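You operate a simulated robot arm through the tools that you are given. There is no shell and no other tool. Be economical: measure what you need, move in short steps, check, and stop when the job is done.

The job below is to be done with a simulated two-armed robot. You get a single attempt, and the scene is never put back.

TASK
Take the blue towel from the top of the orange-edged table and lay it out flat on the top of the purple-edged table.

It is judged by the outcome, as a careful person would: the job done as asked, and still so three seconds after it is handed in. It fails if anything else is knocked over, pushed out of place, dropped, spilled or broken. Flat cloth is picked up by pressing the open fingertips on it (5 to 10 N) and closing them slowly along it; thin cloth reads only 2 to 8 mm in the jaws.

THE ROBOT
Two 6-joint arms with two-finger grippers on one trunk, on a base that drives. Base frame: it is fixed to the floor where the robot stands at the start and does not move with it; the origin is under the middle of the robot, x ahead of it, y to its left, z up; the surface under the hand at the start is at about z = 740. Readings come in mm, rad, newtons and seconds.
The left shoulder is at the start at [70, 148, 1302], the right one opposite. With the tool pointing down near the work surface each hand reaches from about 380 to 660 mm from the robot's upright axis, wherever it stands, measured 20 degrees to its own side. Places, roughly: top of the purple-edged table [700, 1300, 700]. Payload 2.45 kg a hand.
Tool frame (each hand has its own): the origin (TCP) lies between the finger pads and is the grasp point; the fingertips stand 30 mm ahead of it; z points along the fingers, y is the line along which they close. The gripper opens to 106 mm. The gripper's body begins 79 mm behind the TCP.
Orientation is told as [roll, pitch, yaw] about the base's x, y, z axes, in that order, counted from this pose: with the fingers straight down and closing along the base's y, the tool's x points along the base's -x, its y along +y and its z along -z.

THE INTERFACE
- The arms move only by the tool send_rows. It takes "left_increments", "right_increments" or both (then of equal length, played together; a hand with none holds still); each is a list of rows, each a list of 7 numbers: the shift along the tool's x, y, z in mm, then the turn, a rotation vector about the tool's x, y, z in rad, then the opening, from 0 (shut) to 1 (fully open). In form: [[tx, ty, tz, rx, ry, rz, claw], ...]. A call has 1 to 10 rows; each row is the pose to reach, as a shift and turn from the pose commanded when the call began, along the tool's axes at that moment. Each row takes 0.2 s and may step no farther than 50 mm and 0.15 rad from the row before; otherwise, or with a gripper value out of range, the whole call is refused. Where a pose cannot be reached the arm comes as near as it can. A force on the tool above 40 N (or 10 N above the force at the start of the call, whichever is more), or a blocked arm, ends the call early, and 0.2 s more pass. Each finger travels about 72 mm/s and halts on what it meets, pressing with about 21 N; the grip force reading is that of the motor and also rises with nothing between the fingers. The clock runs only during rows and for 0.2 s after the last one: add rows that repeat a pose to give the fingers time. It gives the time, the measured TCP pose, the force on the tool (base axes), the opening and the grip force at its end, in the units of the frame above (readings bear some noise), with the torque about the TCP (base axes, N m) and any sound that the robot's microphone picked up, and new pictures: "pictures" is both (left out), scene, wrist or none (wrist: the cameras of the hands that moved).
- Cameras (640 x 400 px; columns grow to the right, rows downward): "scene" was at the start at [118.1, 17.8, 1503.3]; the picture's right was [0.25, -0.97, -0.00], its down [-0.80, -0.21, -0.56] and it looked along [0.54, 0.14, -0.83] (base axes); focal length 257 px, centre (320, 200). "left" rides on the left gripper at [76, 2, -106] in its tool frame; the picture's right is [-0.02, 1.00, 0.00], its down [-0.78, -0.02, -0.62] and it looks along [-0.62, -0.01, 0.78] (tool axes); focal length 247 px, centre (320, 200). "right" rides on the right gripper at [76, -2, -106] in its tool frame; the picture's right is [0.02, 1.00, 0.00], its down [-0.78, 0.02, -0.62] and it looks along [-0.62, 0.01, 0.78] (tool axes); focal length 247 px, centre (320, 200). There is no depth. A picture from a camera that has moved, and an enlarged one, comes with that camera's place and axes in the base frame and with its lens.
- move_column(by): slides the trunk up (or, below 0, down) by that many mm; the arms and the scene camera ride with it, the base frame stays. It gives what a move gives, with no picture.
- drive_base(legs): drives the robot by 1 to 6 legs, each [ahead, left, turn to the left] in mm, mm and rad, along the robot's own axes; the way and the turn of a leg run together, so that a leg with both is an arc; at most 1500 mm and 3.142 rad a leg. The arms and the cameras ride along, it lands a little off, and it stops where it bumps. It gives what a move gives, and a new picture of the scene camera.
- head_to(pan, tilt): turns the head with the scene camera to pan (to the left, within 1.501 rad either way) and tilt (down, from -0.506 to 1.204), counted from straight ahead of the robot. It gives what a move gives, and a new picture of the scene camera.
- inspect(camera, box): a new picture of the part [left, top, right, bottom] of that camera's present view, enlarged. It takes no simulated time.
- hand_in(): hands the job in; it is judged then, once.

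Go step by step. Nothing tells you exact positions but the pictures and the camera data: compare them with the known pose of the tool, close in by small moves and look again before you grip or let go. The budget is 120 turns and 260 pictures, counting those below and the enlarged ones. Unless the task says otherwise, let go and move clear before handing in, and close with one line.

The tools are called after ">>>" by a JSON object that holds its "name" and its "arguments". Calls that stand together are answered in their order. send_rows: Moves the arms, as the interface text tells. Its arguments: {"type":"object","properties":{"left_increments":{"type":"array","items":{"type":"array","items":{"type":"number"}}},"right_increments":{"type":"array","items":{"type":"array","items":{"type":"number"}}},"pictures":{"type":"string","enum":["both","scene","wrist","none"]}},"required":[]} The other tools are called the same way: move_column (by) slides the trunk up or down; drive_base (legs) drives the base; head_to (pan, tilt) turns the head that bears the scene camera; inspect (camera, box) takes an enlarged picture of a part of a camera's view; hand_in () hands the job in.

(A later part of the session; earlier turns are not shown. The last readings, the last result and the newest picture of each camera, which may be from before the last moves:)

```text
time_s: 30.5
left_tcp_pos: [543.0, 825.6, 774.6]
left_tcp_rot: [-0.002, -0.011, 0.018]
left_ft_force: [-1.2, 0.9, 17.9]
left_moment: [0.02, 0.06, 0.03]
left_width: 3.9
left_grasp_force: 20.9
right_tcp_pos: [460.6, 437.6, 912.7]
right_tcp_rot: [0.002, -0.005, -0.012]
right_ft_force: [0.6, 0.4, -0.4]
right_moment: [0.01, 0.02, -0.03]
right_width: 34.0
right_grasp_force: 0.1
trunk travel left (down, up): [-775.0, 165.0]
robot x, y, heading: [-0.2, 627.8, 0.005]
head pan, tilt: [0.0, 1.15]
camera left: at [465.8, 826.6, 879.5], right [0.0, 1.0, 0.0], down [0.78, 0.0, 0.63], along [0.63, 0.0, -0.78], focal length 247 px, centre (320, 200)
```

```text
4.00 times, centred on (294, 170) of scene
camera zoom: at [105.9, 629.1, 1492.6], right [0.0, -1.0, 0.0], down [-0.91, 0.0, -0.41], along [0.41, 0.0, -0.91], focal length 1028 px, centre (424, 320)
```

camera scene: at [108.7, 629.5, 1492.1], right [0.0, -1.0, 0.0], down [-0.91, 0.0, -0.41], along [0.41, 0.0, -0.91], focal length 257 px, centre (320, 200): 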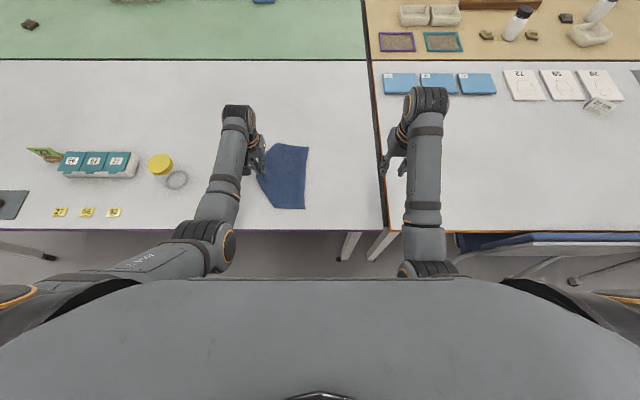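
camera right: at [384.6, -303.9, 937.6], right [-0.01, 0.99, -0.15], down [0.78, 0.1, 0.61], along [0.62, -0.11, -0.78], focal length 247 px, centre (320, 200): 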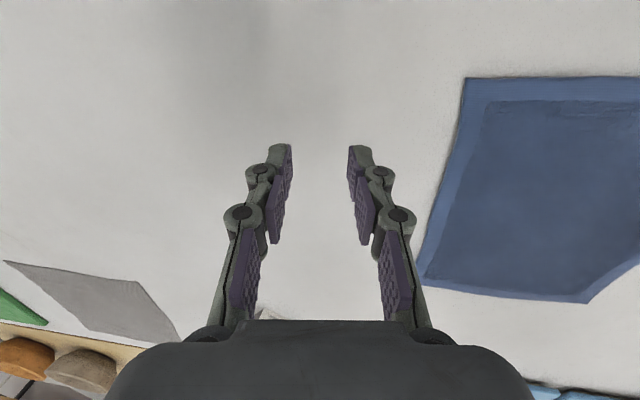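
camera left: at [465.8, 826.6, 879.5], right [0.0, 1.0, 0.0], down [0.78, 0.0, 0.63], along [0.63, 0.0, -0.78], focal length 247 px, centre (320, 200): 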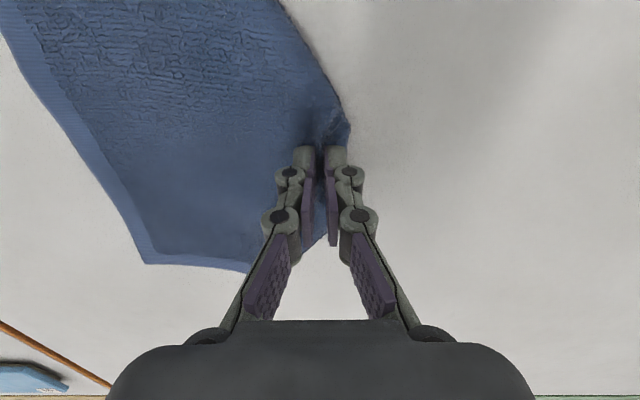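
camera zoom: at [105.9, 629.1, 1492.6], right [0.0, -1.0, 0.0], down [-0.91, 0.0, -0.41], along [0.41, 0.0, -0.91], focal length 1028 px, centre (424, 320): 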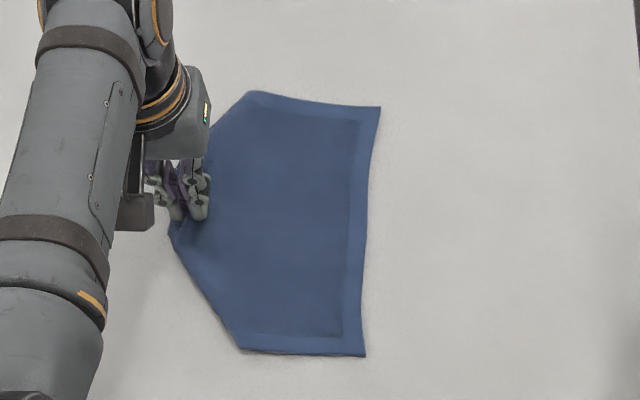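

Both leading corners are folded under along diagonals. I'll release the pinch here with the spreading motion. Then I'll drag the towel back by pressing on its right edge, so that friction rolls the flaps out.

>>> {"name": "send_rows", "arguments": {"left_increments": [[0, 0, -1, 0, 0, 0, 0], [0, 0, -1, 0, 0, 0, 0.06], [0, 0, -1, 0, 0, 0, 0.12], [0, 0, -1, 0, 0, 0, 0.18], [0, 0, -1, 0, 0, 0, 0.24], [0, 0, -1, 0, 0, 0, 0.3], [0, 0, -1, 0, 0, 0, 0.34], [0, 0, -30, 0, 0, 0, 0.34], [0, 0, -75, 0, 0, 0, 0.34]], "pictures": "wrist"}}

>>> {"name": "inspect", "arguments": {"camera": "scene", "box": [230, 120, 358, 220]}}

```text
time_s: 32.5
left_tcp_pos: [540.6, 826.0, 846.6]
left_tcp_rot: [-0.002, -0.004, 0.017]
left_ft_force: [0.0, 0.4, -0.2]
left_moment: [0.01, -0.03, 0.0]
left_width: 36.0
left_grasp_force: 0.1
right_tcp_pos: [462.6, 436.5, 912.6]
right_tcp_rot: [0.004, -0.005, -0.012]
right_ft_force: [-1.3, -0.7, -0.3]
right_moment: [-0.02, -0.01, 0.0]
right_width: 33.8
right_grasp_force: 0.2
trunk travel left (down, up): [-775.0, 165.0]
robot x, y, heading: [-5.3, 629.6, 0.006]
head pan, tilt: [0.0, 1.15]
camera left: at [464.6, 826.7, 952.0], right [0.0, 1.0, 0.0], down [0.78, 0.0, 0.63], along [0.63, 0.0, -0.78], focal length 247 px, centre (320, 200)
```

left: 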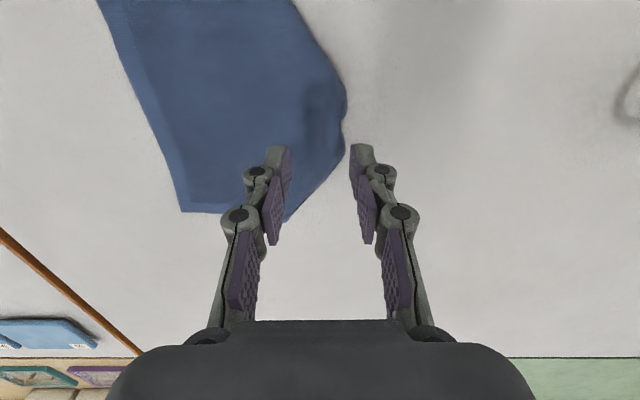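

```text
4.00 times, centred on (294, 170) of scene
camera zoom: at [107.9, 629.6, 1492.1], right [0.0, -1.0, 0.0], down [-0.91, 0.0, -0.41], along [0.41, 0.0, -0.91], focal length 1028 px, centre (424, 320)
```

zoom: 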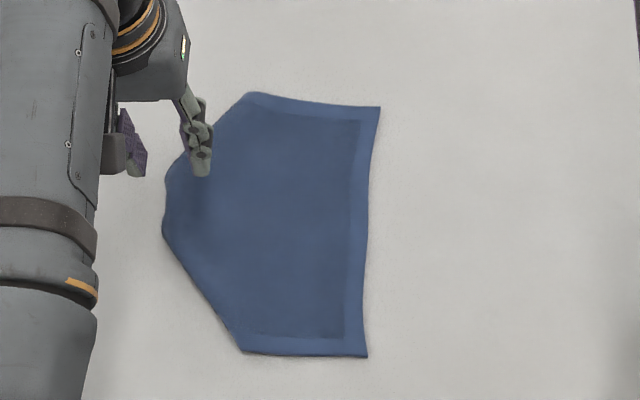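

Flaps of about 75 × 115 mm are tucked under at both left corners. I turn the left hand to close along x and open it wide, so it can press on a broad span of the right edge, and then sidestep right.

>>> {"name": "send_rows", "arguments": {"left_increments": [[0, 2, -5, 0, 0, 0.15, 0.4], [0, 4, -10, 0, 0, 0.3, 0.5], [0, 6, -15, 0, 0, 0.45, 0.6], [0, 8, -20, 0, 0, 0.6, 0.7], [0, 10, -25, 0, 0, 0.75, 0.8], [0, 10, -25, 0, 0, 0.9, 0.9], [0, 10, -25, 0, 0, 1.05, 1], [0, 10, -25, 0, 0, 1.2, 1], [0, 10, -25, 0, 0, 1.35, 1], [0, 10, -25, 0, 0, 1.5, 1]], "pictures": "none"}}

```text
time_s: 34.7
left_tcp_pos: [540.5, 837.3, 872.7]
left_tcp_rot: [0.005, -0.001, -1.485]
left_ft_force: [0.8, 0.6, 0.0]
left_moment: [0.0, 0.03, -0.03]
left_width: 105.8
left_grasp_force: 0.1
right_tcp_pos: [463.1, 437.8, 912.7]
right_tcp_rot: [0.004, -0.004, -0.012]
right_ft_force: [-1.0, 1.5, 0.5]
right_moment: [-0.01, 0.0, -0.02]
right_width: 33.9
right_grasp_force: 0.0
trunk travel left (down, up): [-775.0, 165.0]
robot x, y, heading: [-2.7, 631.3, 0.004]
head pan, tilt: [0.0, 1.15]
```

Turning worked. Now I sidestep right and reach out over the towel's right edge.

>>> {"name": "drive_base", "arguments": {"legs": [[0, -260, 0]]}}

>>> {"name": "send_rows", "arguments": {"left_increments": [[20, 2, 0, 0, 0, 0.03, 1], [40, 4, 0, 0, 0, 0.06, 1], [60, 6, 10, 0, 0, 0.07, 1], [80, 8, 20, 0, 0, 0.08, 1], [100, 9, 30, 0, 0, 0.08, 1], [115, 10, 40, 0, 0, 0.08, 1]]}}

```text
time_s: 36.6
left_tcp_pos: [542.2, 579.7, 873.8]
left_tcp_rot: [0.006, 0.0, -1.484]
left_ft_force: [-0.8, -0.2, 0.1]
left_moment: [-0.01, -0.01, -0.01]
left_width: 106.0
left_grasp_force: 0.1
right_tcp_pos: [463.3, 182.4, 911.5]
right_tcp_rot: [0.002, -0.004, -0.013]
right_ft_force: [0.6, -0.3, -0.1]
right_moment: [0.0, 0.01, 0.03]
right_width: 33.8
right_grasp_force: 0.1
trunk travel left (down, up): [-775.0, 165.0]
robot x, y, heading: [-2.3, 373.5, 0.005]
head pan, tilt: [0.0, 1.15]
camera scene: at [109.3, 374.4, 1492.1], right [0.0, -1.0, 0.0], down [-0.91, 0.0, -0.41], along [0.41, 0.0, -0.91], focal length 257 px, centre (320, 200)
```

scene: 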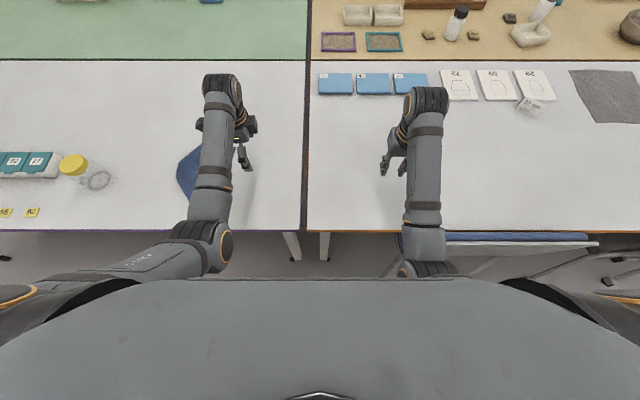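

```text
time_s: 38.0
left_tcp_pos: [542.4, 697.4, 830.5]
left_tcp_rot: [0.005, -0.002, -1.564]
left_ft_force: [-0.7, 0.5, 0.2]
left_moment: [-0.07, 0.01, 0.0]
left_width: 105.8
left_grasp_force: 0.1
right_tcp_pos: [463.1, 180.3, 911.2]
right_tcp_rot: [0.002, -0.005, -0.014]
right_ft_force: [-1.0, -0.1, -0.4]
right_moment: [0.01, -0.02, 0.03]
right_width: 33.7
right_grasp_force: 0.1
trunk travel left (down, up): [-775.0, 165.0]
robot x, y, heading: [-1.9, 374.2, 0.001]
head pan, tilt: [0.0, 1.15]
camera scene: at [109.6, 374.2, 1492.1], right [0.0, -1.0, 0.0], down [-0.91, 0.0, -0.41], along [0.41, 0.0, -0.91], focal length 257 px, centre (320, 200)
camera left: at [544.4, 773.2, 936.3], right [1.0, -0.02, 0.01], down [-0.02, -0.78, 0.62], along [-0.01, -0.62, -0.78], focal length 247 px, centre (320, 200)
```

scene: 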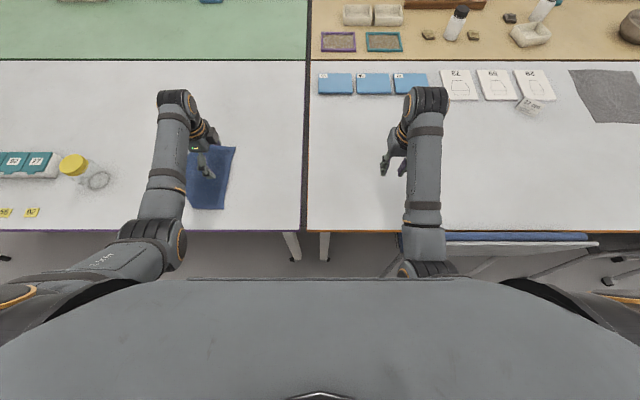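
left: 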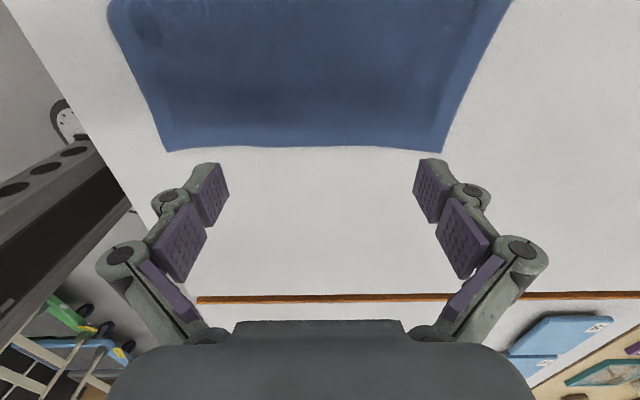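

The towel's right edge is at y ≈ 674, spanning x 413–650. I press down with the wide-open fingers at y ≈ 703.

>>> {"name": "send_rows", "arguments": {"left_increments": [[3, -5, 15, 0, 0, 0, 1], [6, -8, 30, 0, 0, 0, 1], [6, -8, 42, 0, 0, 0, 1], [6, -8, 50, 0, 0, 0, 1], [6, -8, 54, 0, 0, 0, 1], [6, -8, 57, 0, 0, 0, 1], [6, -8, 59, 0, 0, 0, 1]], "pictures": "wrist"}}

```text
time_s: 39.6
left_tcp_pos: [534.3, 700.6, 773.2]
left_tcp_rot: [0.005, 0.0, -1.565]
left_ft_force: [0.4, -0.7, -0.7]
left_moment: [0.0, 0.0, -0.03]
left_width: 106.0
left_grasp_force: 0.0
right_tcp_pos: [463.6, 179.1, 911.5]
right_tcp_rot: [0.002, -0.003, -0.015]
right_ft_force: [-0.5, -0.4, -0.9]
right_moment: [-0.02, 0.0, -0.02]
right_width: 33.9
right_grasp_force: 0.0
trunk travel left (down, up): [-775.0, 165.0]
robot x, y, heading: [-0.3, 375.3, -0.002]
head pan, tilt: [0.0, 1.15]
camera left: at [537.4, 777.7, 878.8], right [1.0, -0.02, 0.01], down [-0.02, -0.78, 0.62], along [-0.01, -0.62, -0.78], focal length 247 px, centre (320, 200)
```

left: 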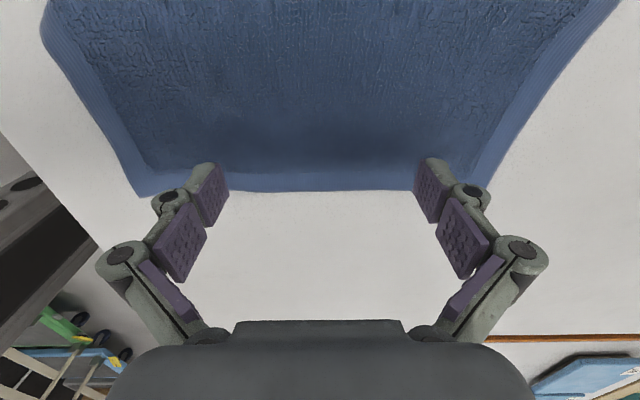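

Not yet in contact. I go down a few mm more and make a short trial drag towards −y.

>>> {"name": "send_rows", "arguments": {"left_increments": [[0, 0, 2, 0, 0, 0, 1], [0, 0, 4, 0, 0, 0, 1]], "pictures": "none"}}

```text
time_s: 40.2
left_tcp_pos: [535.3, 700.8, 769.0]
left_tcp_rot: [0.005, -0.001, -1.565]
left_ft_force: [0.4, 1.1, 0.2]
left_moment: [0.0, 0.02, -0.02]
left_width: 106.0
left_grasp_force: 0.1
right_tcp_pos: [462.6, 180.3, 911.7]
right_tcp_rot: [0.004, -0.005, -0.013]
right_ft_force: [0.5, 0.1, 0.2]
right_moment: [0.02, -0.02, -0.02]
right_width: 34.0
right_grasp_force: 0.0
trunk travel left (down, up): [-775.0, 165.0]
robot x, y, heading: [-1.3, 372.1, 0.005]
head pan, tilt: [0.0, 1.15]
```

>>> {"name": "send_rows", "arguments": {"left_increments": [[0, 0, 2, 0, 0, 0, 1], [0, 0, 4, 0, 0, 0, 1], [0, 0, 6, 0, 0, 0, 1]], "pictures": "none"}}

```text
time_s: 41.0
left_tcp_pos: [534.7, 701.4, 763.0]
left_tcp_rot: [0.005, -0.001, -1.562]
left_ft_force: [0.1, -0.2, -0.2]
left_moment: [-0.03, -0.02, 0.0]
left_width: 105.9
left_grasp_force: 0.0
right_tcp_pos: [463.9, 180.5, 912.2]
right_tcp_rot: [0.003, -0.005, -0.014]
right_ft_force: [0.2, 0.0, 0.3]
right_moment: [0.03, 0.03, 0.03]
right_width: 34.1
right_grasp_force: 0.0
trunk travel left (down, up): [-775.0, 165.0]
robot x, y, heading: [-0.8, 371.9, 0.005]
head pan, tilt: [0.0, 1.15]
```

>>> {"name": "send_rows", "arguments": {"left_increments": [[0, 0, 2, 0, 0, 0, 1], [0, 0, 4, 0, 0, 0, 1], [0, 0, 6, 0, 0, 0, 1], [0, 0, 8, 0, 0, 0, 1]], "pictures": "wrist"}}

```text
time_s: 42.0
left_tcp_pos: [536.3, 701.0, 755.1]
left_tcp_rot: [0.005, -0.002, -1.566]
left_ft_force: [-1.4, -0.8, 1.5]
left_moment: [0.03, 0.03, 0.02]
left_width: 106.1
left_grasp_force: 0.1
right_tcp_pos: [463.3, 180.3, 911.9]
right_tcp_rot: [0.003, -0.002, -0.014]
right_ft_force: [-0.4, -0.4, 0.1]
right_moment: [0.0, 0.0, -0.01]
right_width: 34.0
right_grasp_force: 0.1
trunk travel left (down, up): [-775.0, 165.0]
robot x, y, heading: [-0.5, 372.0, 0.002]
head pan, tilt: [0.0, 1.15]
camera left: at [536.6, 777.5, 860.5], right [1.0, -0.02, 0.01], down [-0.02, -0.78, 0.62], along [0.0, -0.62, -0.78], focal length 247 px, centre (320, 200)
```

left: 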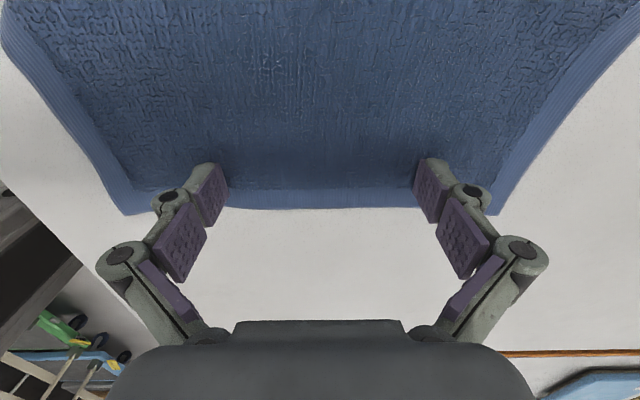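

Just touching now. I press a little more and do a 20 mm trial drag.

>>> {"name": "send_rows", "arguments": {"left_increments": [[0, 0, 1.5, 0, 0, 0, 1], [0, 0, 3, 0, 0, 0, 1], [-5, 0, 3, 0, 0, 0, 1], [-10, 0, 3, 0, 0, 0, 1], [-15, 0, 3, 0, 0, 0, 1], [-20, 0, 3, 0, 0, 0, 1]], "pictures": "wrist"}}

```text
time_s: 43.4
left_tcp_pos: [534.9, 680.8, 753.4]
left_tcp_rot: [0.006, 0.001, -1.564]
left_ft_force: [0.1, 1.3, 6.6]
left_moment: [-0.02, -0.02, -0.01]
left_width: 106.6
left_grasp_force: 0.0
right_tcp_pos: [461.6, 179.5, 914.0]
right_tcp_rot: [0.003, -0.004, -0.013]
right_ft_force: [1.1, -0.4, -0.8]
right_moment: [-0.02, -0.02, 0.0]
right_width: 34.0
right_grasp_force: 0.0
trunk travel left (down, up): [-775.0, 165.0]
robot x, y, heading: [-0.8, 376.4, 0.002]
head pan, tilt: [0.0, 1.15]
camera left: at [536.5, 757.4, 858.6], right [1.0, -0.02, 0.01], down [-0.02, -0.78, 0.62], along [0.0, -0.62, -0.78], focal length 247 px, centre (320, 200)
```

left: 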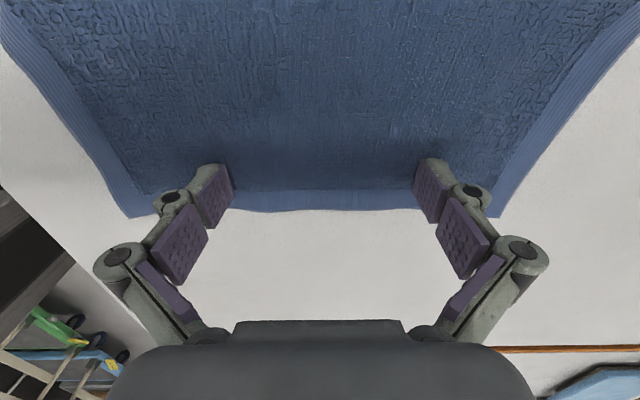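

The cloth moves along with the fingers. I continue the drag by 110 mm.

>>> {"name": "send_rows", "arguments": {"left_increments": [[-11, 0, 0, 0, 0, 0, 1], [-22, 0, 0, 0, 0, 0, 1], [-33, 0, 0, 0, 0, 0, 1], [-44, 0, 0, 0, 0, 0, 1], [-55, 0, 0, 0, 0, 0, 1], [-66, 0, 0, 0, 0, 0, 1], [-77, 0, 0, 0, 0, 0, 1], [-88, 0, 0, 0, 0, 0, 1], [-99, 0, 0, 0, 0, 0, 1], [-110, 0, 0, 0, 0, 0, 1]], "pictures": "both"}}

>>> {"name": "inspect", "arguments": {"camera": "scene", "box": [160, 120, 288, 220]}}

```text
time_s: 45.6
left_tcp_pos: [534.9, 570.1, 753.7]
left_tcp_rot: [0.005, -0.002, -1.566]
left_ft_force: [0.0, 1.6, 5.0]
left_moment: [0.03, 0.03, -0.03]
left_width: 106.4
left_grasp_force: 0.2
right_tcp_pos: [462.3, 180.0, 912.3]
right_tcp_rot: [0.003, -0.003, -0.015]
right_ft_force: [0.6, -0.3, 0.3]
right_moment: [-0.01, -0.03, 0.03]
right_width: 33.9
right_grasp_force: 0.2
trunk travel left (down, up): [-775.0, 165.0]
robot x, y, heading: [2.2, 372.1, 0.007]
head pan, tilt: [0.0, 1.15]
camera scene: at [108.8, 373.1, 1492.1], right [0.0, -1.0, 0.0], down [-0.91, 0.0, -0.41], along [0.41, 0.0, -0.91], focal length 257 px, centre (320, 200)
camera left: at [537.4, 646.7, 859.0], right [1.0, -0.02, 0.01], down [-0.02, -0.78, 0.62], along [-0.01, -0.62, -0.78], focal length 247 px, centre (320, 200)
```

scene: 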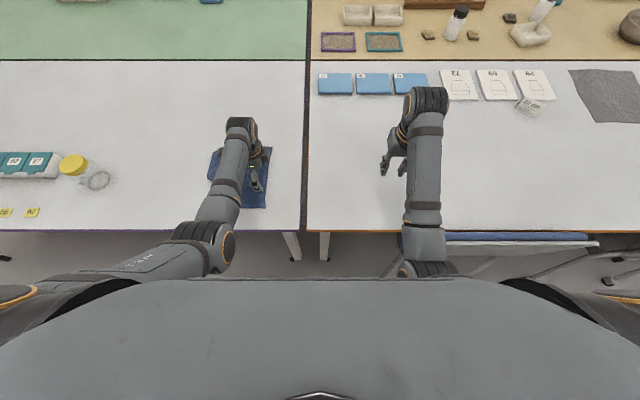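
left: 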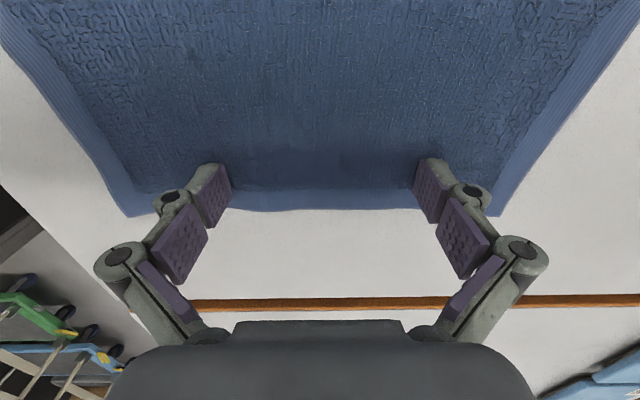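

```text
4.00 times, centred on (224, 170) of scene
camera zoom: at [108.8, 373.1, 1492.1], right [0.0, -1.0, 0.0], down [-0.91, 0.0, -0.41], along [0.41, 0.0, -0.91], focal length 1028 px, centre (704, 320)
```

zoom: 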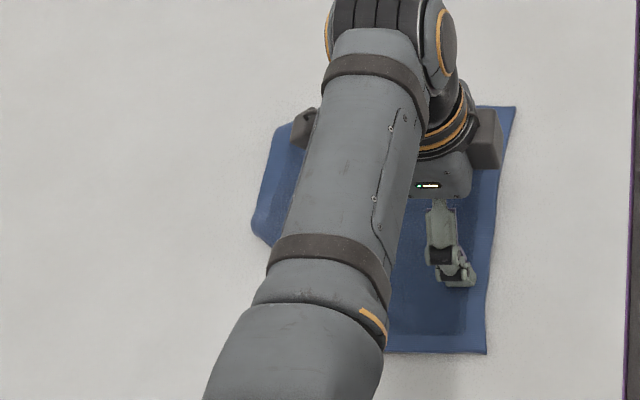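

The towel followed well. I lift the hand away to see the state of the left corners.

>>> {"name": "send_rows", "arguments": {"left_increments": [[0, 0, -15, 0, 0, 0, 1], [0, 0, -40, 0, 0, 0, 1], [0, 0, -80, 0, 0, 0, 1], [30, 0, -120, 0, 0, 0, 1], [70, 0, -130, 0, 0, 0, 1], [110, 0, -130, 0, 0, 0, 1], [150, 0, -130, 0, 0, 0, 1], [190, 0, -130, 0, 0, 0, 1]], "pictures": "wrist"}}

>>> {"name": "inspect", "arguments": {"camera": "scene", "box": [160, 120, 288, 220]}}

```text
time_s: 47.4
left_tcp_pos: [532.5, 761.6, 881.7]
left_tcp_rot: [0.004, -0.003, -1.566]
left_ft_force: [0.7, 0.9, -0.1]
left_moment: [0.03, 0.01, 0.0]
left_width: 105.8
left_grasp_force: 0.1
right_tcp_pos: [463.7, 181.7, 912.5]
right_tcp_rot: [0.002, -0.004, -0.014]
right_ft_force: [0.0, -0.5, -0.2]
right_moment: [-0.04, -0.02, 0.03]
right_width: 34.1
right_grasp_force: 0.1
trunk travel left (down, up): [-775.0, 165.0]
robot x, y, heading: [0.3, 373.3, 0.004]
head pan, tilt: [0.0, 1.15]
camera left: at [534.2, 838.9, 986.0], right [1.0, -0.02, 0.01], down [-0.02, -0.78, 0.62], along [0.0, -0.62, -0.78], focal length 247 px, centre (320, 200)
```

left: 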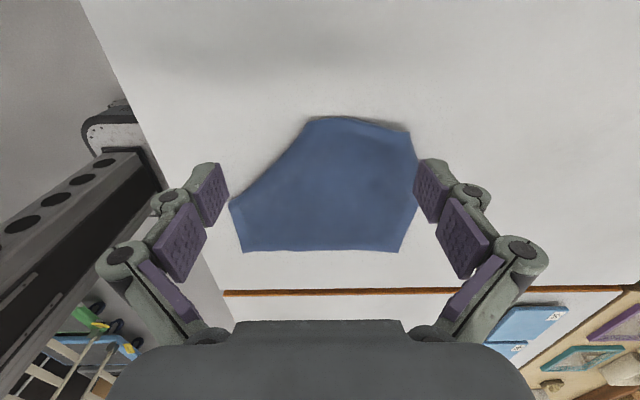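

```text
4.00 times, centred on (224, 170) of scene
camera zoom: at [109.3, 375.4, 1492.1], right [0.0, -1.0, 0.0], down [-0.91, 0.0, -0.41], along [0.41, 0.0, -0.91], focal length 1028 px, centre (704, 320)
```

zoom: 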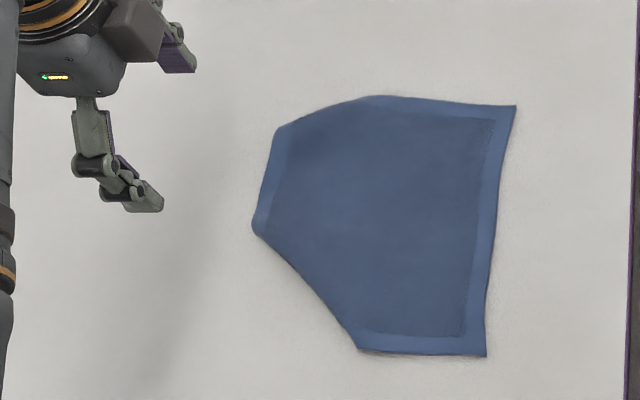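

The far-left corner has almost rolled out, but the near-left corner is still tucked under. I'll turn the hand back to yaw 0, sidestep and pinch the left edge near x ≈ 555. Then I'll lift it high so the near flap falls free, and lay it back moving inward.

>>> {"name": "send_rows", "arguments": {"left_increments": [[0, 0, 0, 0, 0, -0.15, 0.9], [0, 0, 0, 0, 0, -0.3, 0.8], [0, 0, 0, 0, 0, -0.45, 0.7], [0, 0, 0, 0, 0, -0.6, 0.6], [0, 0, 0, 0, 0, -0.75, 0.5], [0, 0, 0, 0, 0, -0.9, 0.4], [0, 0, 0, 0, 0, -1.05, 0.34], [0, 0, 0, 0, 0, -1.2, 0.34], [0, 0, 0, 0, 0, -1.35, 0.34], [0, 0, 0, 0, 0, -1.5, 0.34]], "pictures": "none"}}

>>> {"name": "drive_base", "arguments": {"legs": [[0, 140, 0]]}}

```text
time_s: 49.6
left_tcp_pos: [533.6, 761.9, 881.7]
left_tcp_rot: [-0.002, -0.006, -0.06]
left_ft_force: [0.8, -0.9, -0.5]
left_moment: [0.0, 0.0, -0.03]
left_width: 36.2
left_grasp_force: 0.0
right_tcp_pos: [462.8, 181.4, 912.0]
right_tcp_rot: [0.003, -0.004, -0.015]
right_ft_force: [0.3, -0.8, 0.1]
right_moment: [-0.01, 0.04, -0.03]
right_width: 34.1
right_grasp_force: 0.1
trunk travel left (down, up): [-775.0, 165.0]
robot x, y, heading: [-0.7, 375.6, 0.003]
head pan, tilt: [0.0, 1.15]
```

```text
time_s: 50.9
left_tcp_pos: [535.4, 902.3, 883.0]
left_tcp_rot: [0.001, -0.005, -0.066]
left_ft_force: [0.1, -0.7, -0.6]
left_moment: [0.01, 0.02, 0.03]
left_width: 36.0
left_grasp_force: 0.1
right_tcp_pos: [462.2, 320.0, 912.0]
right_tcp_rot: [0.003, -0.003, -0.017]
right_ft_force: [0.6, 0.0, 0.0]
right_moment: [-0.05, -0.02, 0.02]
right_width: 33.8
right_grasp_force: 0.0
trunk travel left (down, up): [-775.0, 165.0]
robot x, y, heading: [-1.2, 515.1, -0.004]
head pan, tilt: [0.0, 1.15]
camera scene: at [109.2, 513.6, 1492.1], right [0.0, -1.0, 0.0], down [-0.91, 0.0, -0.41], along [0.41, 0.0, -0.91], focal length 257 px, centre (320, 200)
```

scene: 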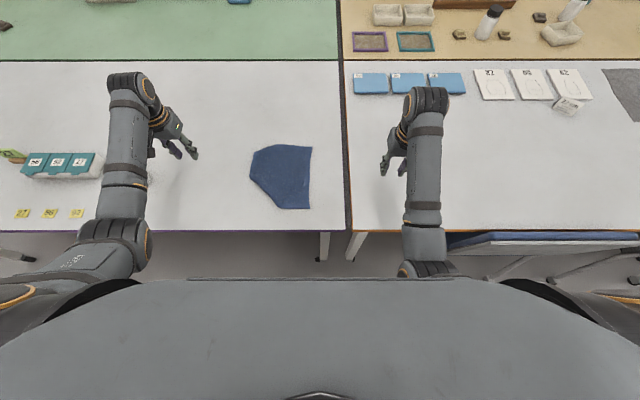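

>>> {"name": "send_rows", "arguments": {"left_increments": [[-5, -26, 0, 0, 0, -0.01, 0.34], [-9, -52, 10, 0, 0, -0.02, 0.34], [-14, -78, 20, 0, 0, -0.03, 0.34], [-18, -104, 30, 0, 0, -0.04, 0.34], [-23, -130, 40, 0, 0, -0.05, 0.34], [-28, -156, 60, 0, 0, -0.06, 0.34], [-34, -183, 80, 0, 0, -0.06, 0.34], [-34, -183, 95, 0, 0, -0.06, 0.34]], "pictures": "wrist"}}

```text
time_s: 52.7
left_tcp_pos: [555.9, 717.3, 789.5]
left_tcp_rot: [-0.003, -0.007, -0.007]
left_ft_force: [0.4, 0.5, 0.1]
left_moment: [-0.04, -0.01, 0.01]
left_width: 35.8
left_grasp_force: 0.1
right_tcp_pos: [461.4, 322.2, 912.3]
right_tcp_rot: [0.002, -0.003, -0.017]
right_ft_force: [0.3, -0.3, -0.8]
right_moment: [-0.03, 0.01, 0.04]
right_width: 33.7
right_grasp_force: 0.0
trunk travel left (down, up): [-775.0, 165.0]
robot x, y, heading: [2.8, 510.8, -0.002]
head pan, tilt: [0.0, 1.15]
camera left: at [480.6, 719.7, 893.4], right [0.03, 1.0, 0.0], down [0.78, -0.02, 0.63], along [0.63, -0.02, -0.78], focal length 247 px, centre (320, 200)
```

left: 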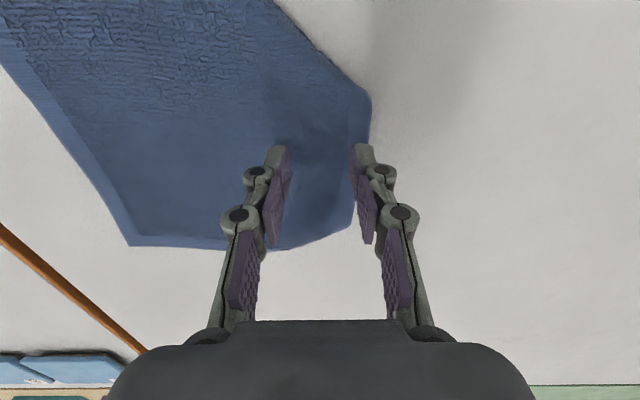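

>>> {"name": "send_rows", "arguments": {"left_increments": [[0, -2, 10, 0, 0, 0, 0.34], [0, -2, 14, 0, 0, 0, 0.34], [0, -2, 16, 0, 0, 0, 0.34], [0, -2, 17.5, 0, 0, 0, 0.34], [0, -2, 17.5, 0, 0, 0, 0.34]], "pictures": "none"}}

```text
time_s: 53.9
left_tcp_pos: [557.6, 715.1, 772.8]
left_tcp_rot: [-0.001, -0.006, -0.006]
left_ft_force: [-1.3, 1.0, 8.7]
left_moment: [0.09, 0.05, 0.0]
left_width: 36.5
left_grasp_force: 0.4
right_tcp_pos: [460.9, 321.8, 912.9]
right_tcp_rot: [0.004, -0.005, -0.017]
right_ft_force: [0.5, -0.9, -0.2]
right_moment: [-0.05, 0.06, -0.02]
right_width: 33.9
right_grasp_force: 0.0
trunk travel left (down, up): [-775.0, 165.0]
robot x, y, heading: [-1.5, 512.8, -0.005]
head pan, tilt: [0.0, 1.15]
```

Contact at 9 N. I close slowly, then lift.

>>> {"name": "send_rows", "arguments": {"left_increments": [[0, 0, 0, 0, 0, 0, 0.28], [0, 0, 0, 0, 0, 0, 0.22], [0, 0, 0, 0, 0, 0, 0.17], [0, 0, 0, 0, 0, 0, 0.12], [0, 0, 0, 0, 0, 0, 0.06], [0, 0, 0, 0, 0, 0, 0], [0, 0, 0, 0, 0, 0, 0], [0, 0, 0, 0, 0, 0, 0]], "pictures": "none"}}

>>> {"name": "send_rows", "arguments": {"left_increments": [[0, 0, -15, 0, 0, 0, 0], [0, -5, -35, 0, 0, 0, 0], [0, -10, -55, 0, 0, 0, 0], [0, -15, -80, 0, 0, 0, 0], [0, -25, -105, 0, 0, 0, 0], [0, -35, -130, 0, 0, 0, 0], [0, -45, -155, 0, 0, 0, 0], [0, -45, -155, 0, 0, 0, 0], [0, -45, -155, 0, 0, 0, 0]], "pictures": "both"}}

```text
time_s: 55.7
left_tcp_pos: [557.0, 714.9, 772.8]
left_tcp_rot: [-0.001, -0.006, -0.008]
left_ft_force: [-0.5, 0.2, 8.2]
left_moment: [-0.02, 0.02, -0.01]
left_width: 7.2
left_grasp_force: 20.8
right_tcp_pos: [461.5, 321.7, 913.6]
right_tcp_rot: [0.003, -0.005, -0.017]
right_ft_force: [1.3, 0.2, -0.4]
right_moment: [-0.03, 0.04, 0.03]
right_width: 33.6
right_grasp_force: 0.1
trunk travel left (down, up): [-775.0, 165.0]
robot x, y, heading: [-2.7, 514.3, 0.001]
head pan, tilt: [0.0, 1.15]
```

```text
time_s: 57.7
left_tcp_pos: [554.6, 671.2, 925.3]
left_tcp_rot: [-0.002, -0.006, -0.008]
left_ft_force: [0.4, -0.6, -0.1]
left_moment: [0.03, 0.0, 0.01]
left_width: 7.1
left_grasp_force: 20.4
right_tcp_pos: [461.6, 320.4, 913.1]
right_tcp_rot: [0.003, -0.004, -0.018]
right_ft_force: [-0.2, 0.5, -1.5]
right_moment: [0.0, -0.05, 0.0]
right_width: 33.9
right_grasp_force: 0.1
trunk travel left (down, up): [-775.0, 165.0]
robot x, y, heading: [-2.1, 512.4, 0.003]
head pan, tilt: [0.0, 1.15]
camera scene: at [109.4, 515.3, 1492.1], right [0.0, -1.0, 0.0], down [-0.91, 0.0, -0.41], along [0.41, 0.0, -0.91], focal length 257 px, centre (320, 200)
camera left: at [478.8, 672.2, 1029.9], right [0.03, 1.0, 0.0], down [0.78, -0.02, 0.63], along [0.63, -0.02, -0.78], focal length 247 px, centre (320, 200)
```

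scene: 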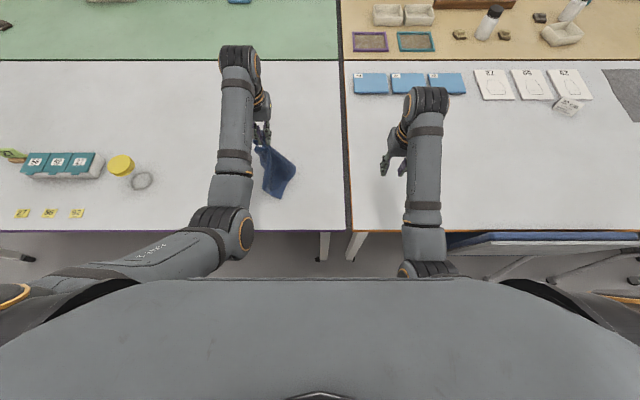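
left: 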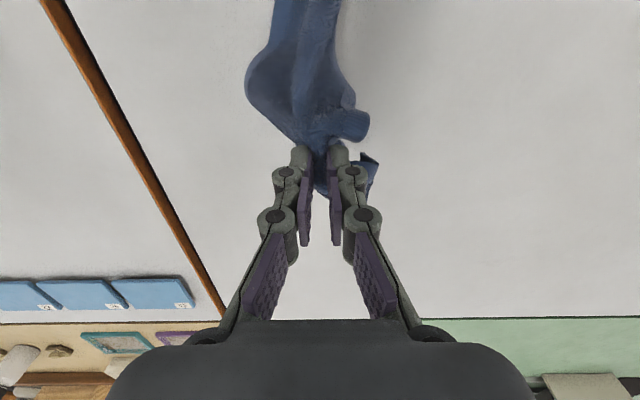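

The lift gathered the towel. From the limits seen so far, the hands can come closer together when stretched further forward, so a two-handed hold of the far edge should work later. First I lay it back with a low pull to the left and look.

>>> {"name": "send_rows", "arguments": {"left_increments": [[0, 15, 15, 0, 0, 0, 0], [0, 35, 35, 0, 0, 0, 0], [0, 55, 60, 0, 0, 0, 0], [0, 75, 90, 0, 0, 0, 0], [0, 95, 120, 0, 0, 0, 0], [0, 115, 140, 0, 0, 0, 0], [0, 130, 146, 0, 0, 0, 0], [0, 145, 146, 0, 0, 0, 0], [0, 160, 146, 0, 0, 0, 0]], "pictures": "both"}}

>>> {"name": "inspect", "arguments": {"camera": "scene", "box": [220, 120, 348, 220]}}

```text
time_s: 59.7
left_tcp_pos: [557.8, 831.0, 779.0]
left_tcp_rot: [-0.001, -0.004, -0.008]
left_ft_force: [0.6, 0.1, 1.0]
left_moment: [-0.03, -0.02, -0.01]
left_width: 7.2
left_grasp_force: 20.9
right_tcp_pos: [460.6, 320.9, 911.9]
right_tcp_rot: [0.001, -0.003, -0.018]
right_ft_force: [-0.2, -0.1, 0.0]
right_moment: [-0.01, -0.01, -0.02]
right_width: 33.9
right_grasp_force: 0.0
trunk travel left (down, up): [-775.0, 165.0]
robot x, y, heading: [4.5, 515.2, -0.001]
head pan, tilt: [0.0, 1.15]
camera scene: at [109.3, 516.0, 1492.1], right [0.0, -1.0, 0.0], down [-0.91, 0.0, -0.41], along [0.41, 0.0, -0.91], focal length 257 px, centre (320, 200)
camera left: at [481.7, 833.7, 884.3], right [0.03, 1.0, 0.0], down [0.78, -0.02, 0.63], along [0.63, -0.02, -0.78], focal length 247 px, centre (320, 200)
```

scene: 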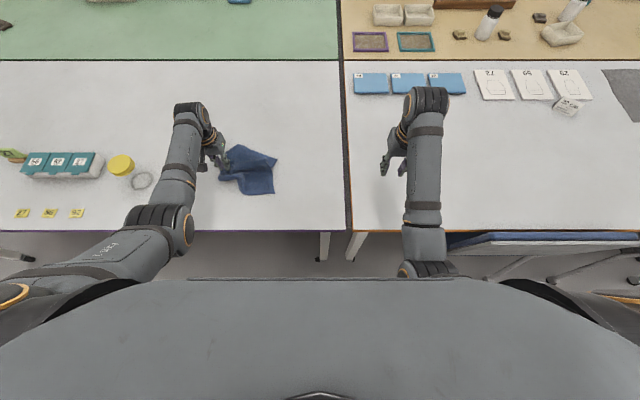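
left: 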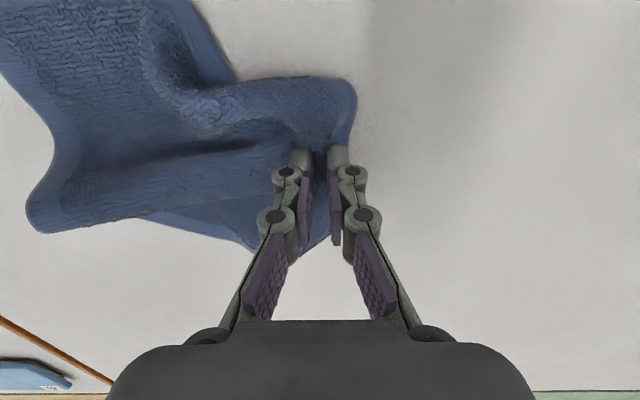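

```text
4.00 times, centred on (284, 170) of scene
camera zoom: at [109.3, 516.0, 1492.1], right [0.0, -1.0, 0.0], down [-0.91, 0.0, -0.41], along [0.41, 0.0, -0.91], focal length 1028 px, centre (464, 320)
```

zoom: 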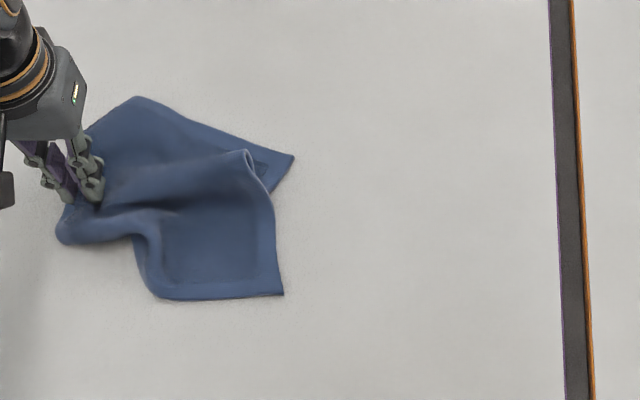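

The towel is creased now, but both right corners are exposed at about (603, 663) and (469, 663). I release here, then press on each exposed corner and drag it outward to spread it.

>>> {"name": "send_rows", "arguments": {"left_increments": [[0, 0, 4, 0, 0, 0, 0], [0, 0, 6, 0, 0, 0, 0.06], [0, 0, 6, 0, 0, 0, 0.14], [0, 0, 6, 0, 0, 0, 0.22], [0, 0, 6, 0, 0, 0, 0.3], [0, 0, 6, 0, 0, 0, 0.36], [0, 0, -30, 0, 0, 0, 0.36], [0, 0, -80, 0, 0, 0, 0.2]], "pictures": "none"}}

>>> {"name": "drive_base", "arguments": {"legs": [[0, -80, 0]]}}

>>> {"name": "inspect", "arguments": {"camera": "scene", "box": [190, 120, 318, 220]}}

```text
time_s: 61.5
left_tcp_pos: [558.2, 832.1, 858.0]
left_tcp_rot: [-0.002, -0.006, -0.008]
left_ft_force: [0.8, -0.6, 0.9]
left_moment: [0.01, 0.0, -0.01]
left_width: 21.0
left_grasp_force: 0.1
right_tcp_pos: [461.0, 320.4, 911.5]
right_tcp_rot: [0.005, -0.005, -0.018]
right_ft_force: [-0.7, 0.5, -0.6]
right_moment: [-0.02, -0.02, -0.03]
right_width: 34.0
right_grasp_force: 0.0
trunk travel left (down, up): [-775.0, 165.0]
robot x, y, heading: [-0.4, 513.9, -0.005]
head pan, tilt: [0.0, 1.15]
```

```text
time_s: 62.6
left_tcp_pos: [558.5, 752.8, 857.4]
left_tcp_rot: [-0.003, -0.006, -0.006]
left_ft_force: [0.0, 0.8, -0.9]
left_moment: [0.02, -0.02, 0.04]
left_width: 21.4
left_grasp_force: 0.1
right_tcp_pos: [461.7, 242.1, 911.9]
right_tcp_rot: [0.001, -0.004, -0.016]
right_ft_force: [-0.8, 0.2, 0.3]
right_moment: [0.0, 0.05, 0.0]
right_width: 34.0
right_grasp_force: 0.0
trunk travel left (down, up): [-775.0, 165.0]
robot x, y, heading: [1.3, 437.9, -0.003]
head pan, tilt: [0.0, 1.15]
camera scene: at [109.2, 436.4, 1492.1], right [0.0, -1.0, 0.0], down [-0.91, 0.0, -0.41], along [0.41, 0.0, -0.91], focal length 257 px, centre (320, 200)
```

scene: 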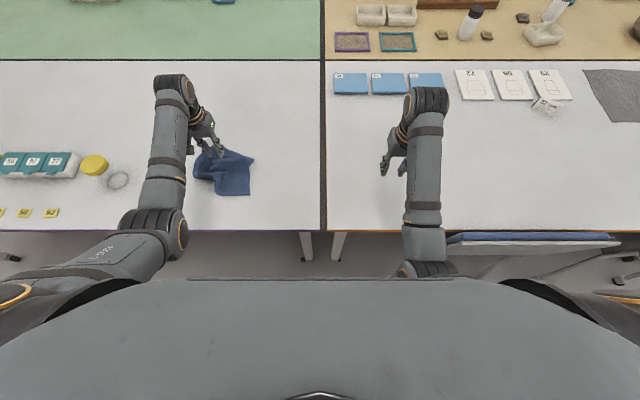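

```text
4.00 times, centred on (254, 170) of scene
camera zoom: at [109.2, 436.4, 1492.1], right [0.0, -1.0, 0.0], down [-0.91, 0.0, -0.41], along [0.41, 0.0, -0.91], focal length 1028 px, centre (584, 320)
```

zoom: 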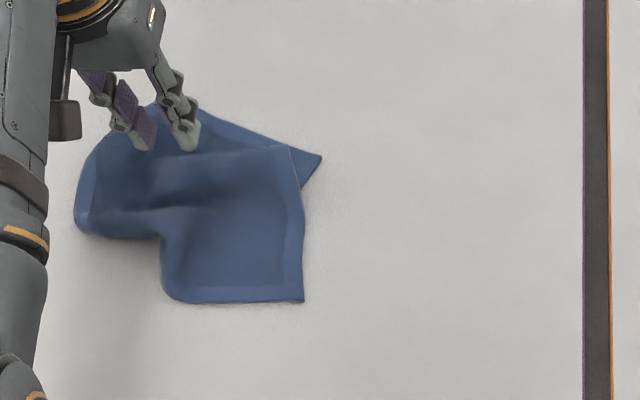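

Corner B shows as a small triangle at about (594, 677). I close the fingers, press there and drag it outward (+x, −y).

>>> {"name": "send_rows", "arguments": {"left_increments": [[-10, -20, 0, 0, 0, 0, 0], [-20, -40, 10, 0, 0, 0, 0], [-30, -60, 20, 0, 0, 0, 0], [-37, -76, 40, 0, 0, 0, 0], [-37, -76, 60, 0, 0, 0, 0]], "pictures": "wrist"}}

>>> {"name": "inspect", "arguments": {"camera": "scene", "box": [190, 120, 318, 220]}}

```text
time_s: 63.8
left_tcp_pos: [596.9, 674.6, 798.2]
left_tcp_rot: [-0.002, -0.004, -0.007]
left_ft_force: [-0.1, -0.4, 0.7]
left_moment: [0.0, -0.06, -0.01]
left_width: 0.0
left_grasp_force: 20.8
right_tcp_pos: [462.3, 241.1, 911.5]
right_tcp_rot: [0.005, -0.003, -0.016]
right_ft_force: [0.2, 0.4, 0.0]
right_moment: [-0.01, 0.0, 0.02]
right_width: 33.7
right_grasp_force: 0.1
trunk travel left (down, up): [-775.0, 165.0]
robot x, y, heading: [0.9, 436.4, 0.001]
head pan, tilt: [0.0, 1.15]
camera left: at [520.3, 677.3, 902.7], right [0.03, 1.0, 0.0], down [0.78, -0.02, 0.63], along [0.63, -0.02, -0.78], focal length 247 px, centre (320, 200)
```

left: 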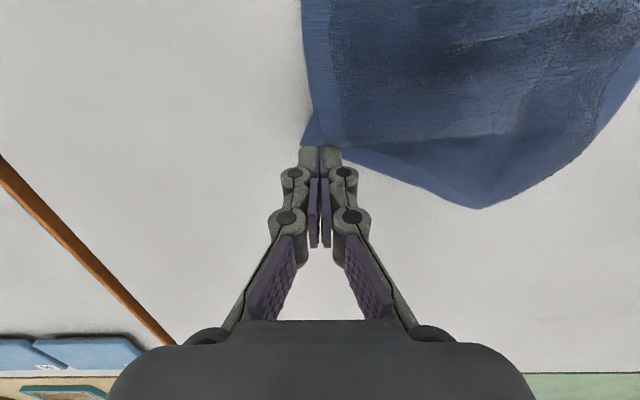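

```text
4.00 times, centred on (254, 170) of scene
camera zoom: at [109.6, 435.6, 1492.1], right [0.0, -1.0, 0.0], down [-0.91, 0.0, -0.41], along [0.41, 0.0, -0.91], focal length 1028 px, centre (584, 320)
```

zoom: 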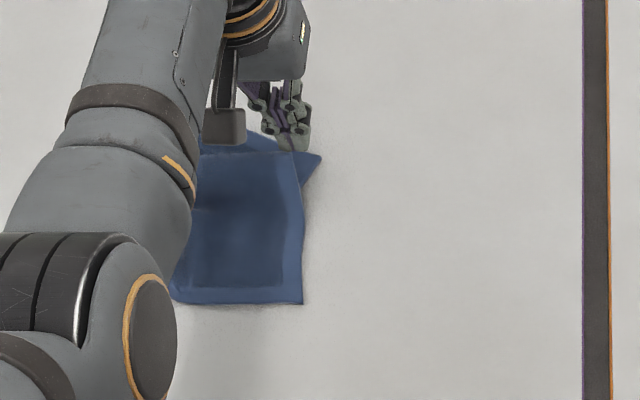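

The spot under the fingertips is on the triangle. I lower and press, then drag.

>>> {"name": "send_rows", "arguments": {"left_increments": [[1, 2, 12, 0, 0, 0, 0], [1, 2, 20, 0, 0, 0, 0], [1, 2, 24, 0, 0, 0, 0], [1, 2, 26, 0, 0, 0, 0], [1, 2, 27, 0, 0, 0, 0]], "pictures": "none"}}

```text
time_s: 65.0
left_tcp_pos: [594.4, 677.9, 773.1]
left_tcp_rot: [0.0, -0.008, -0.007]
left_ft_force: [0.5, 0.2, 10.3]
left_moment: [0.05, 0.08, 0.01]
left_width: 0.0
left_grasp_force: 20.7
right_tcp_pos: [461.5, 241.7, 913.4]
right_tcp_rot: [0.004, -0.004, -0.015]
right_ft_force: [0.5, 0.1, -0.2]
right_moment: [0.01, -0.01, 0.01]
right_width: 33.9
right_grasp_force: 0.1
trunk travel left (down, up): [-775.0, 165.0]
robot x, y, heading: [-0.4, 434.8, -0.001]
head pan, tilt: [0.0, 1.15]
```

>>> {"name": "send_rows", "arguments": {"left_increments": [[-6, -9, 0, 0, 0, 0, 0], [-12, -18, 0, 0, 0, 0, 0], [-18, -27, 0, 0, 0, 0, 0], [-24, -36, 0, 0, 0, 0, 0], [-30, -45, 0, 0, 0, 0, 0], [-36, -54, 0, 0, 0, 0, 0], [-42, -63, 0, 0, 0, 0, 0], [-46, -72, 0, 0, 0, 0, 0], [-46, -80, 0, 0, 0, 0, 0], [-46, -80, 0, 0, 0, 0, 0]], "pictures": "wrist"}}

>>> {"name": "inspect", "arguments": {"camera": "scene", "box": [190, 120, 318, 220]}}

```text
time_s: 67.2
left_tcp_pos: [615.1, 608.2, 782.5]
left_tcp_rot: [-0.002, -0.005, -0.005]
left_ft_force: [-0.7, -0.1, 0.0]
left_moment: [0.03, 0.0, 0.03]
left_width: 0.3
left_grasp_force: 20.6
left hand out of reach, approached as far as the arm can: row 4, 5, 6, 7, 8, 9, 10
right_tcp_pos: [461.9, 241.1, 911.1]
right_tcp_rot: [0.004, -0.002, -0.015]
right_ft_force: [-0.3, 0.1, 0.0]
right_moment: [-0.01, 0.0, -0.02]
right_width: 34.0
right_grasp_force: 0.1
trunk travel left (down, up): [-775.0, 165.0]
robot x, y, heading: [-0.3, 436.3, 0.001]
head pan, tilt: [0.0, 1.15]
camera left: at [539.2, 611.3, 888.9], right [0.03, 1.0, 0.0], down [0.78, -0.02, 0.63], along [0.63, -0.02, -0.78], focal length 247 px, centre (320, 200)
```

left: 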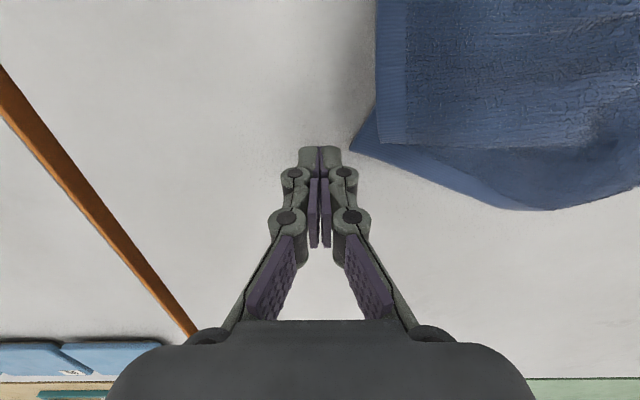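

```text
4.00 times, centred on (254, 170) of scene
camera zoom: at [109.2, 435.4, 1492.1], right [0.0, -1.0, 0.0], down [-0.91, 0.0, -0.41], along [0.41, 0.0, -0.91], focal length 1028 px, centre (584, 320)
```

zoom: 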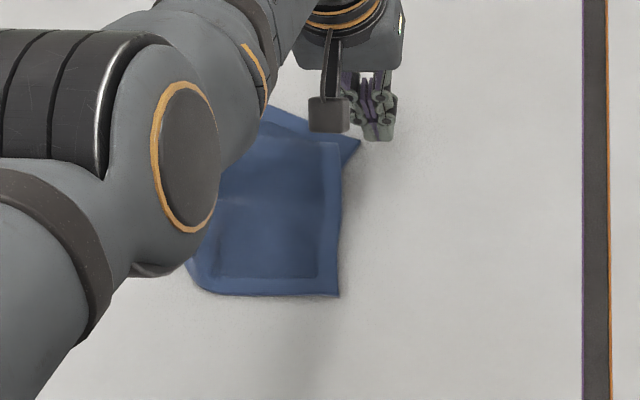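

The press-drag works, but the arm ran out of reach at x ≈ 612. I raise both hands and lower the trunk by 140 mm to gain forward reach.

>>> {"name": "send_rows", "arguments": {"left_increments": [[0, 0, -40, 0, 0, 0, 0], [0, 0, -80, 0, 0, 0, 0], [10, 0, -120, 0, 0, 0, 0], [20, 0, -160, 0, 0, 0, 0], [20, 0, -190, 0, 0, 0, 0]], "right_increments": [[0, 0, -20, 0, 0, 0, 0.3], [0, 0, -40, 0, 0, 0, 0.2], [0, 0, -60, 0, 0, 0, 0], [0, 0, -80, 0, 0, 0, 0], [0, 0, -100, 0, 0, 0, 0]], "pictures": "none"}}

>>> {"name": "move_column", "arguments": {"by": -140}}

>>> {"name": "inspect", "arguments": {"camera": "scene", "box": [0, 0, 640, 400]}}

```text
time_s: 68.4
left_tcp_pos: [593.3, 608.2, 974.9]
left_tcp_rot: [-0.002, -0.005, -0.007]
left_ft_force: [0.3, -0.6, 0.1]
left_moment: [0.0, 0.01, 0.0]
left_width: 0.0
left_grasp_force: 20.4
right_tcp_pos: [483.1, 255.2, 921.3]
right_tcp_rot: [0.002, -0.004, -0.016]
right_ft_force: [0.0, -0.2, -0.1]
right_moment: [0.0, 0.05, 0.01]
right_width: 0.0
right_grasp_force: 20.8
right hand out of reach, approached as far as the arm can: row 1, 2, 3, 4, 5
trunk travel left (down, up): [-775.0, 165.0]
robot x, y, heading: [2.8, 436.5, 0.002]
head pan, tilt: [0.0, 1.15]
```

```text
time_s: 70.0
left_tcp_pos: [592.7, 608.2, 834.8]
left_tcp_rot: [-0.001, -0.006, -0.007]
left_ft_force: [-0.6, -0.1, -1.0]
left_moment: [-0.02, 0.0, -0.01]
left_width: 0.0
left_grasp_force: 20.9
right_tcp_pos: [483.4, 253.2, 780.3]
right_tcp_rot: [0.003, -0.007, -0.015]
right_ft_force: [0.1, -0.2, 0.5]
right_moment: [0.02, 0.02, 0.0]
right_width: 0.2
right_grasp_force: 21.2
trunk travel left (down, up): [-635.0, 305.0]
robot x, y, heading: [-1.6, 433.5, -0.0]
head pan, tilt: [0.0, 1.15]
```

```text
1.00 times, centred on (320, 200) of scene (not enlarged: the box is as wide or as high as the picture)
camera zoom: at [109.0, 435.5, 1352.2], right [0.0, -1.0, 0.0], down [-0.91, 0.0, -0.41], along [0.41, 0.0, -0.91], focal length 257 px, centre (320, 200)
```

zoom: 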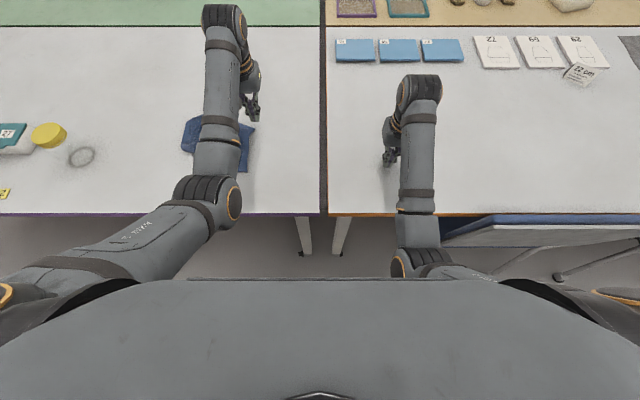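

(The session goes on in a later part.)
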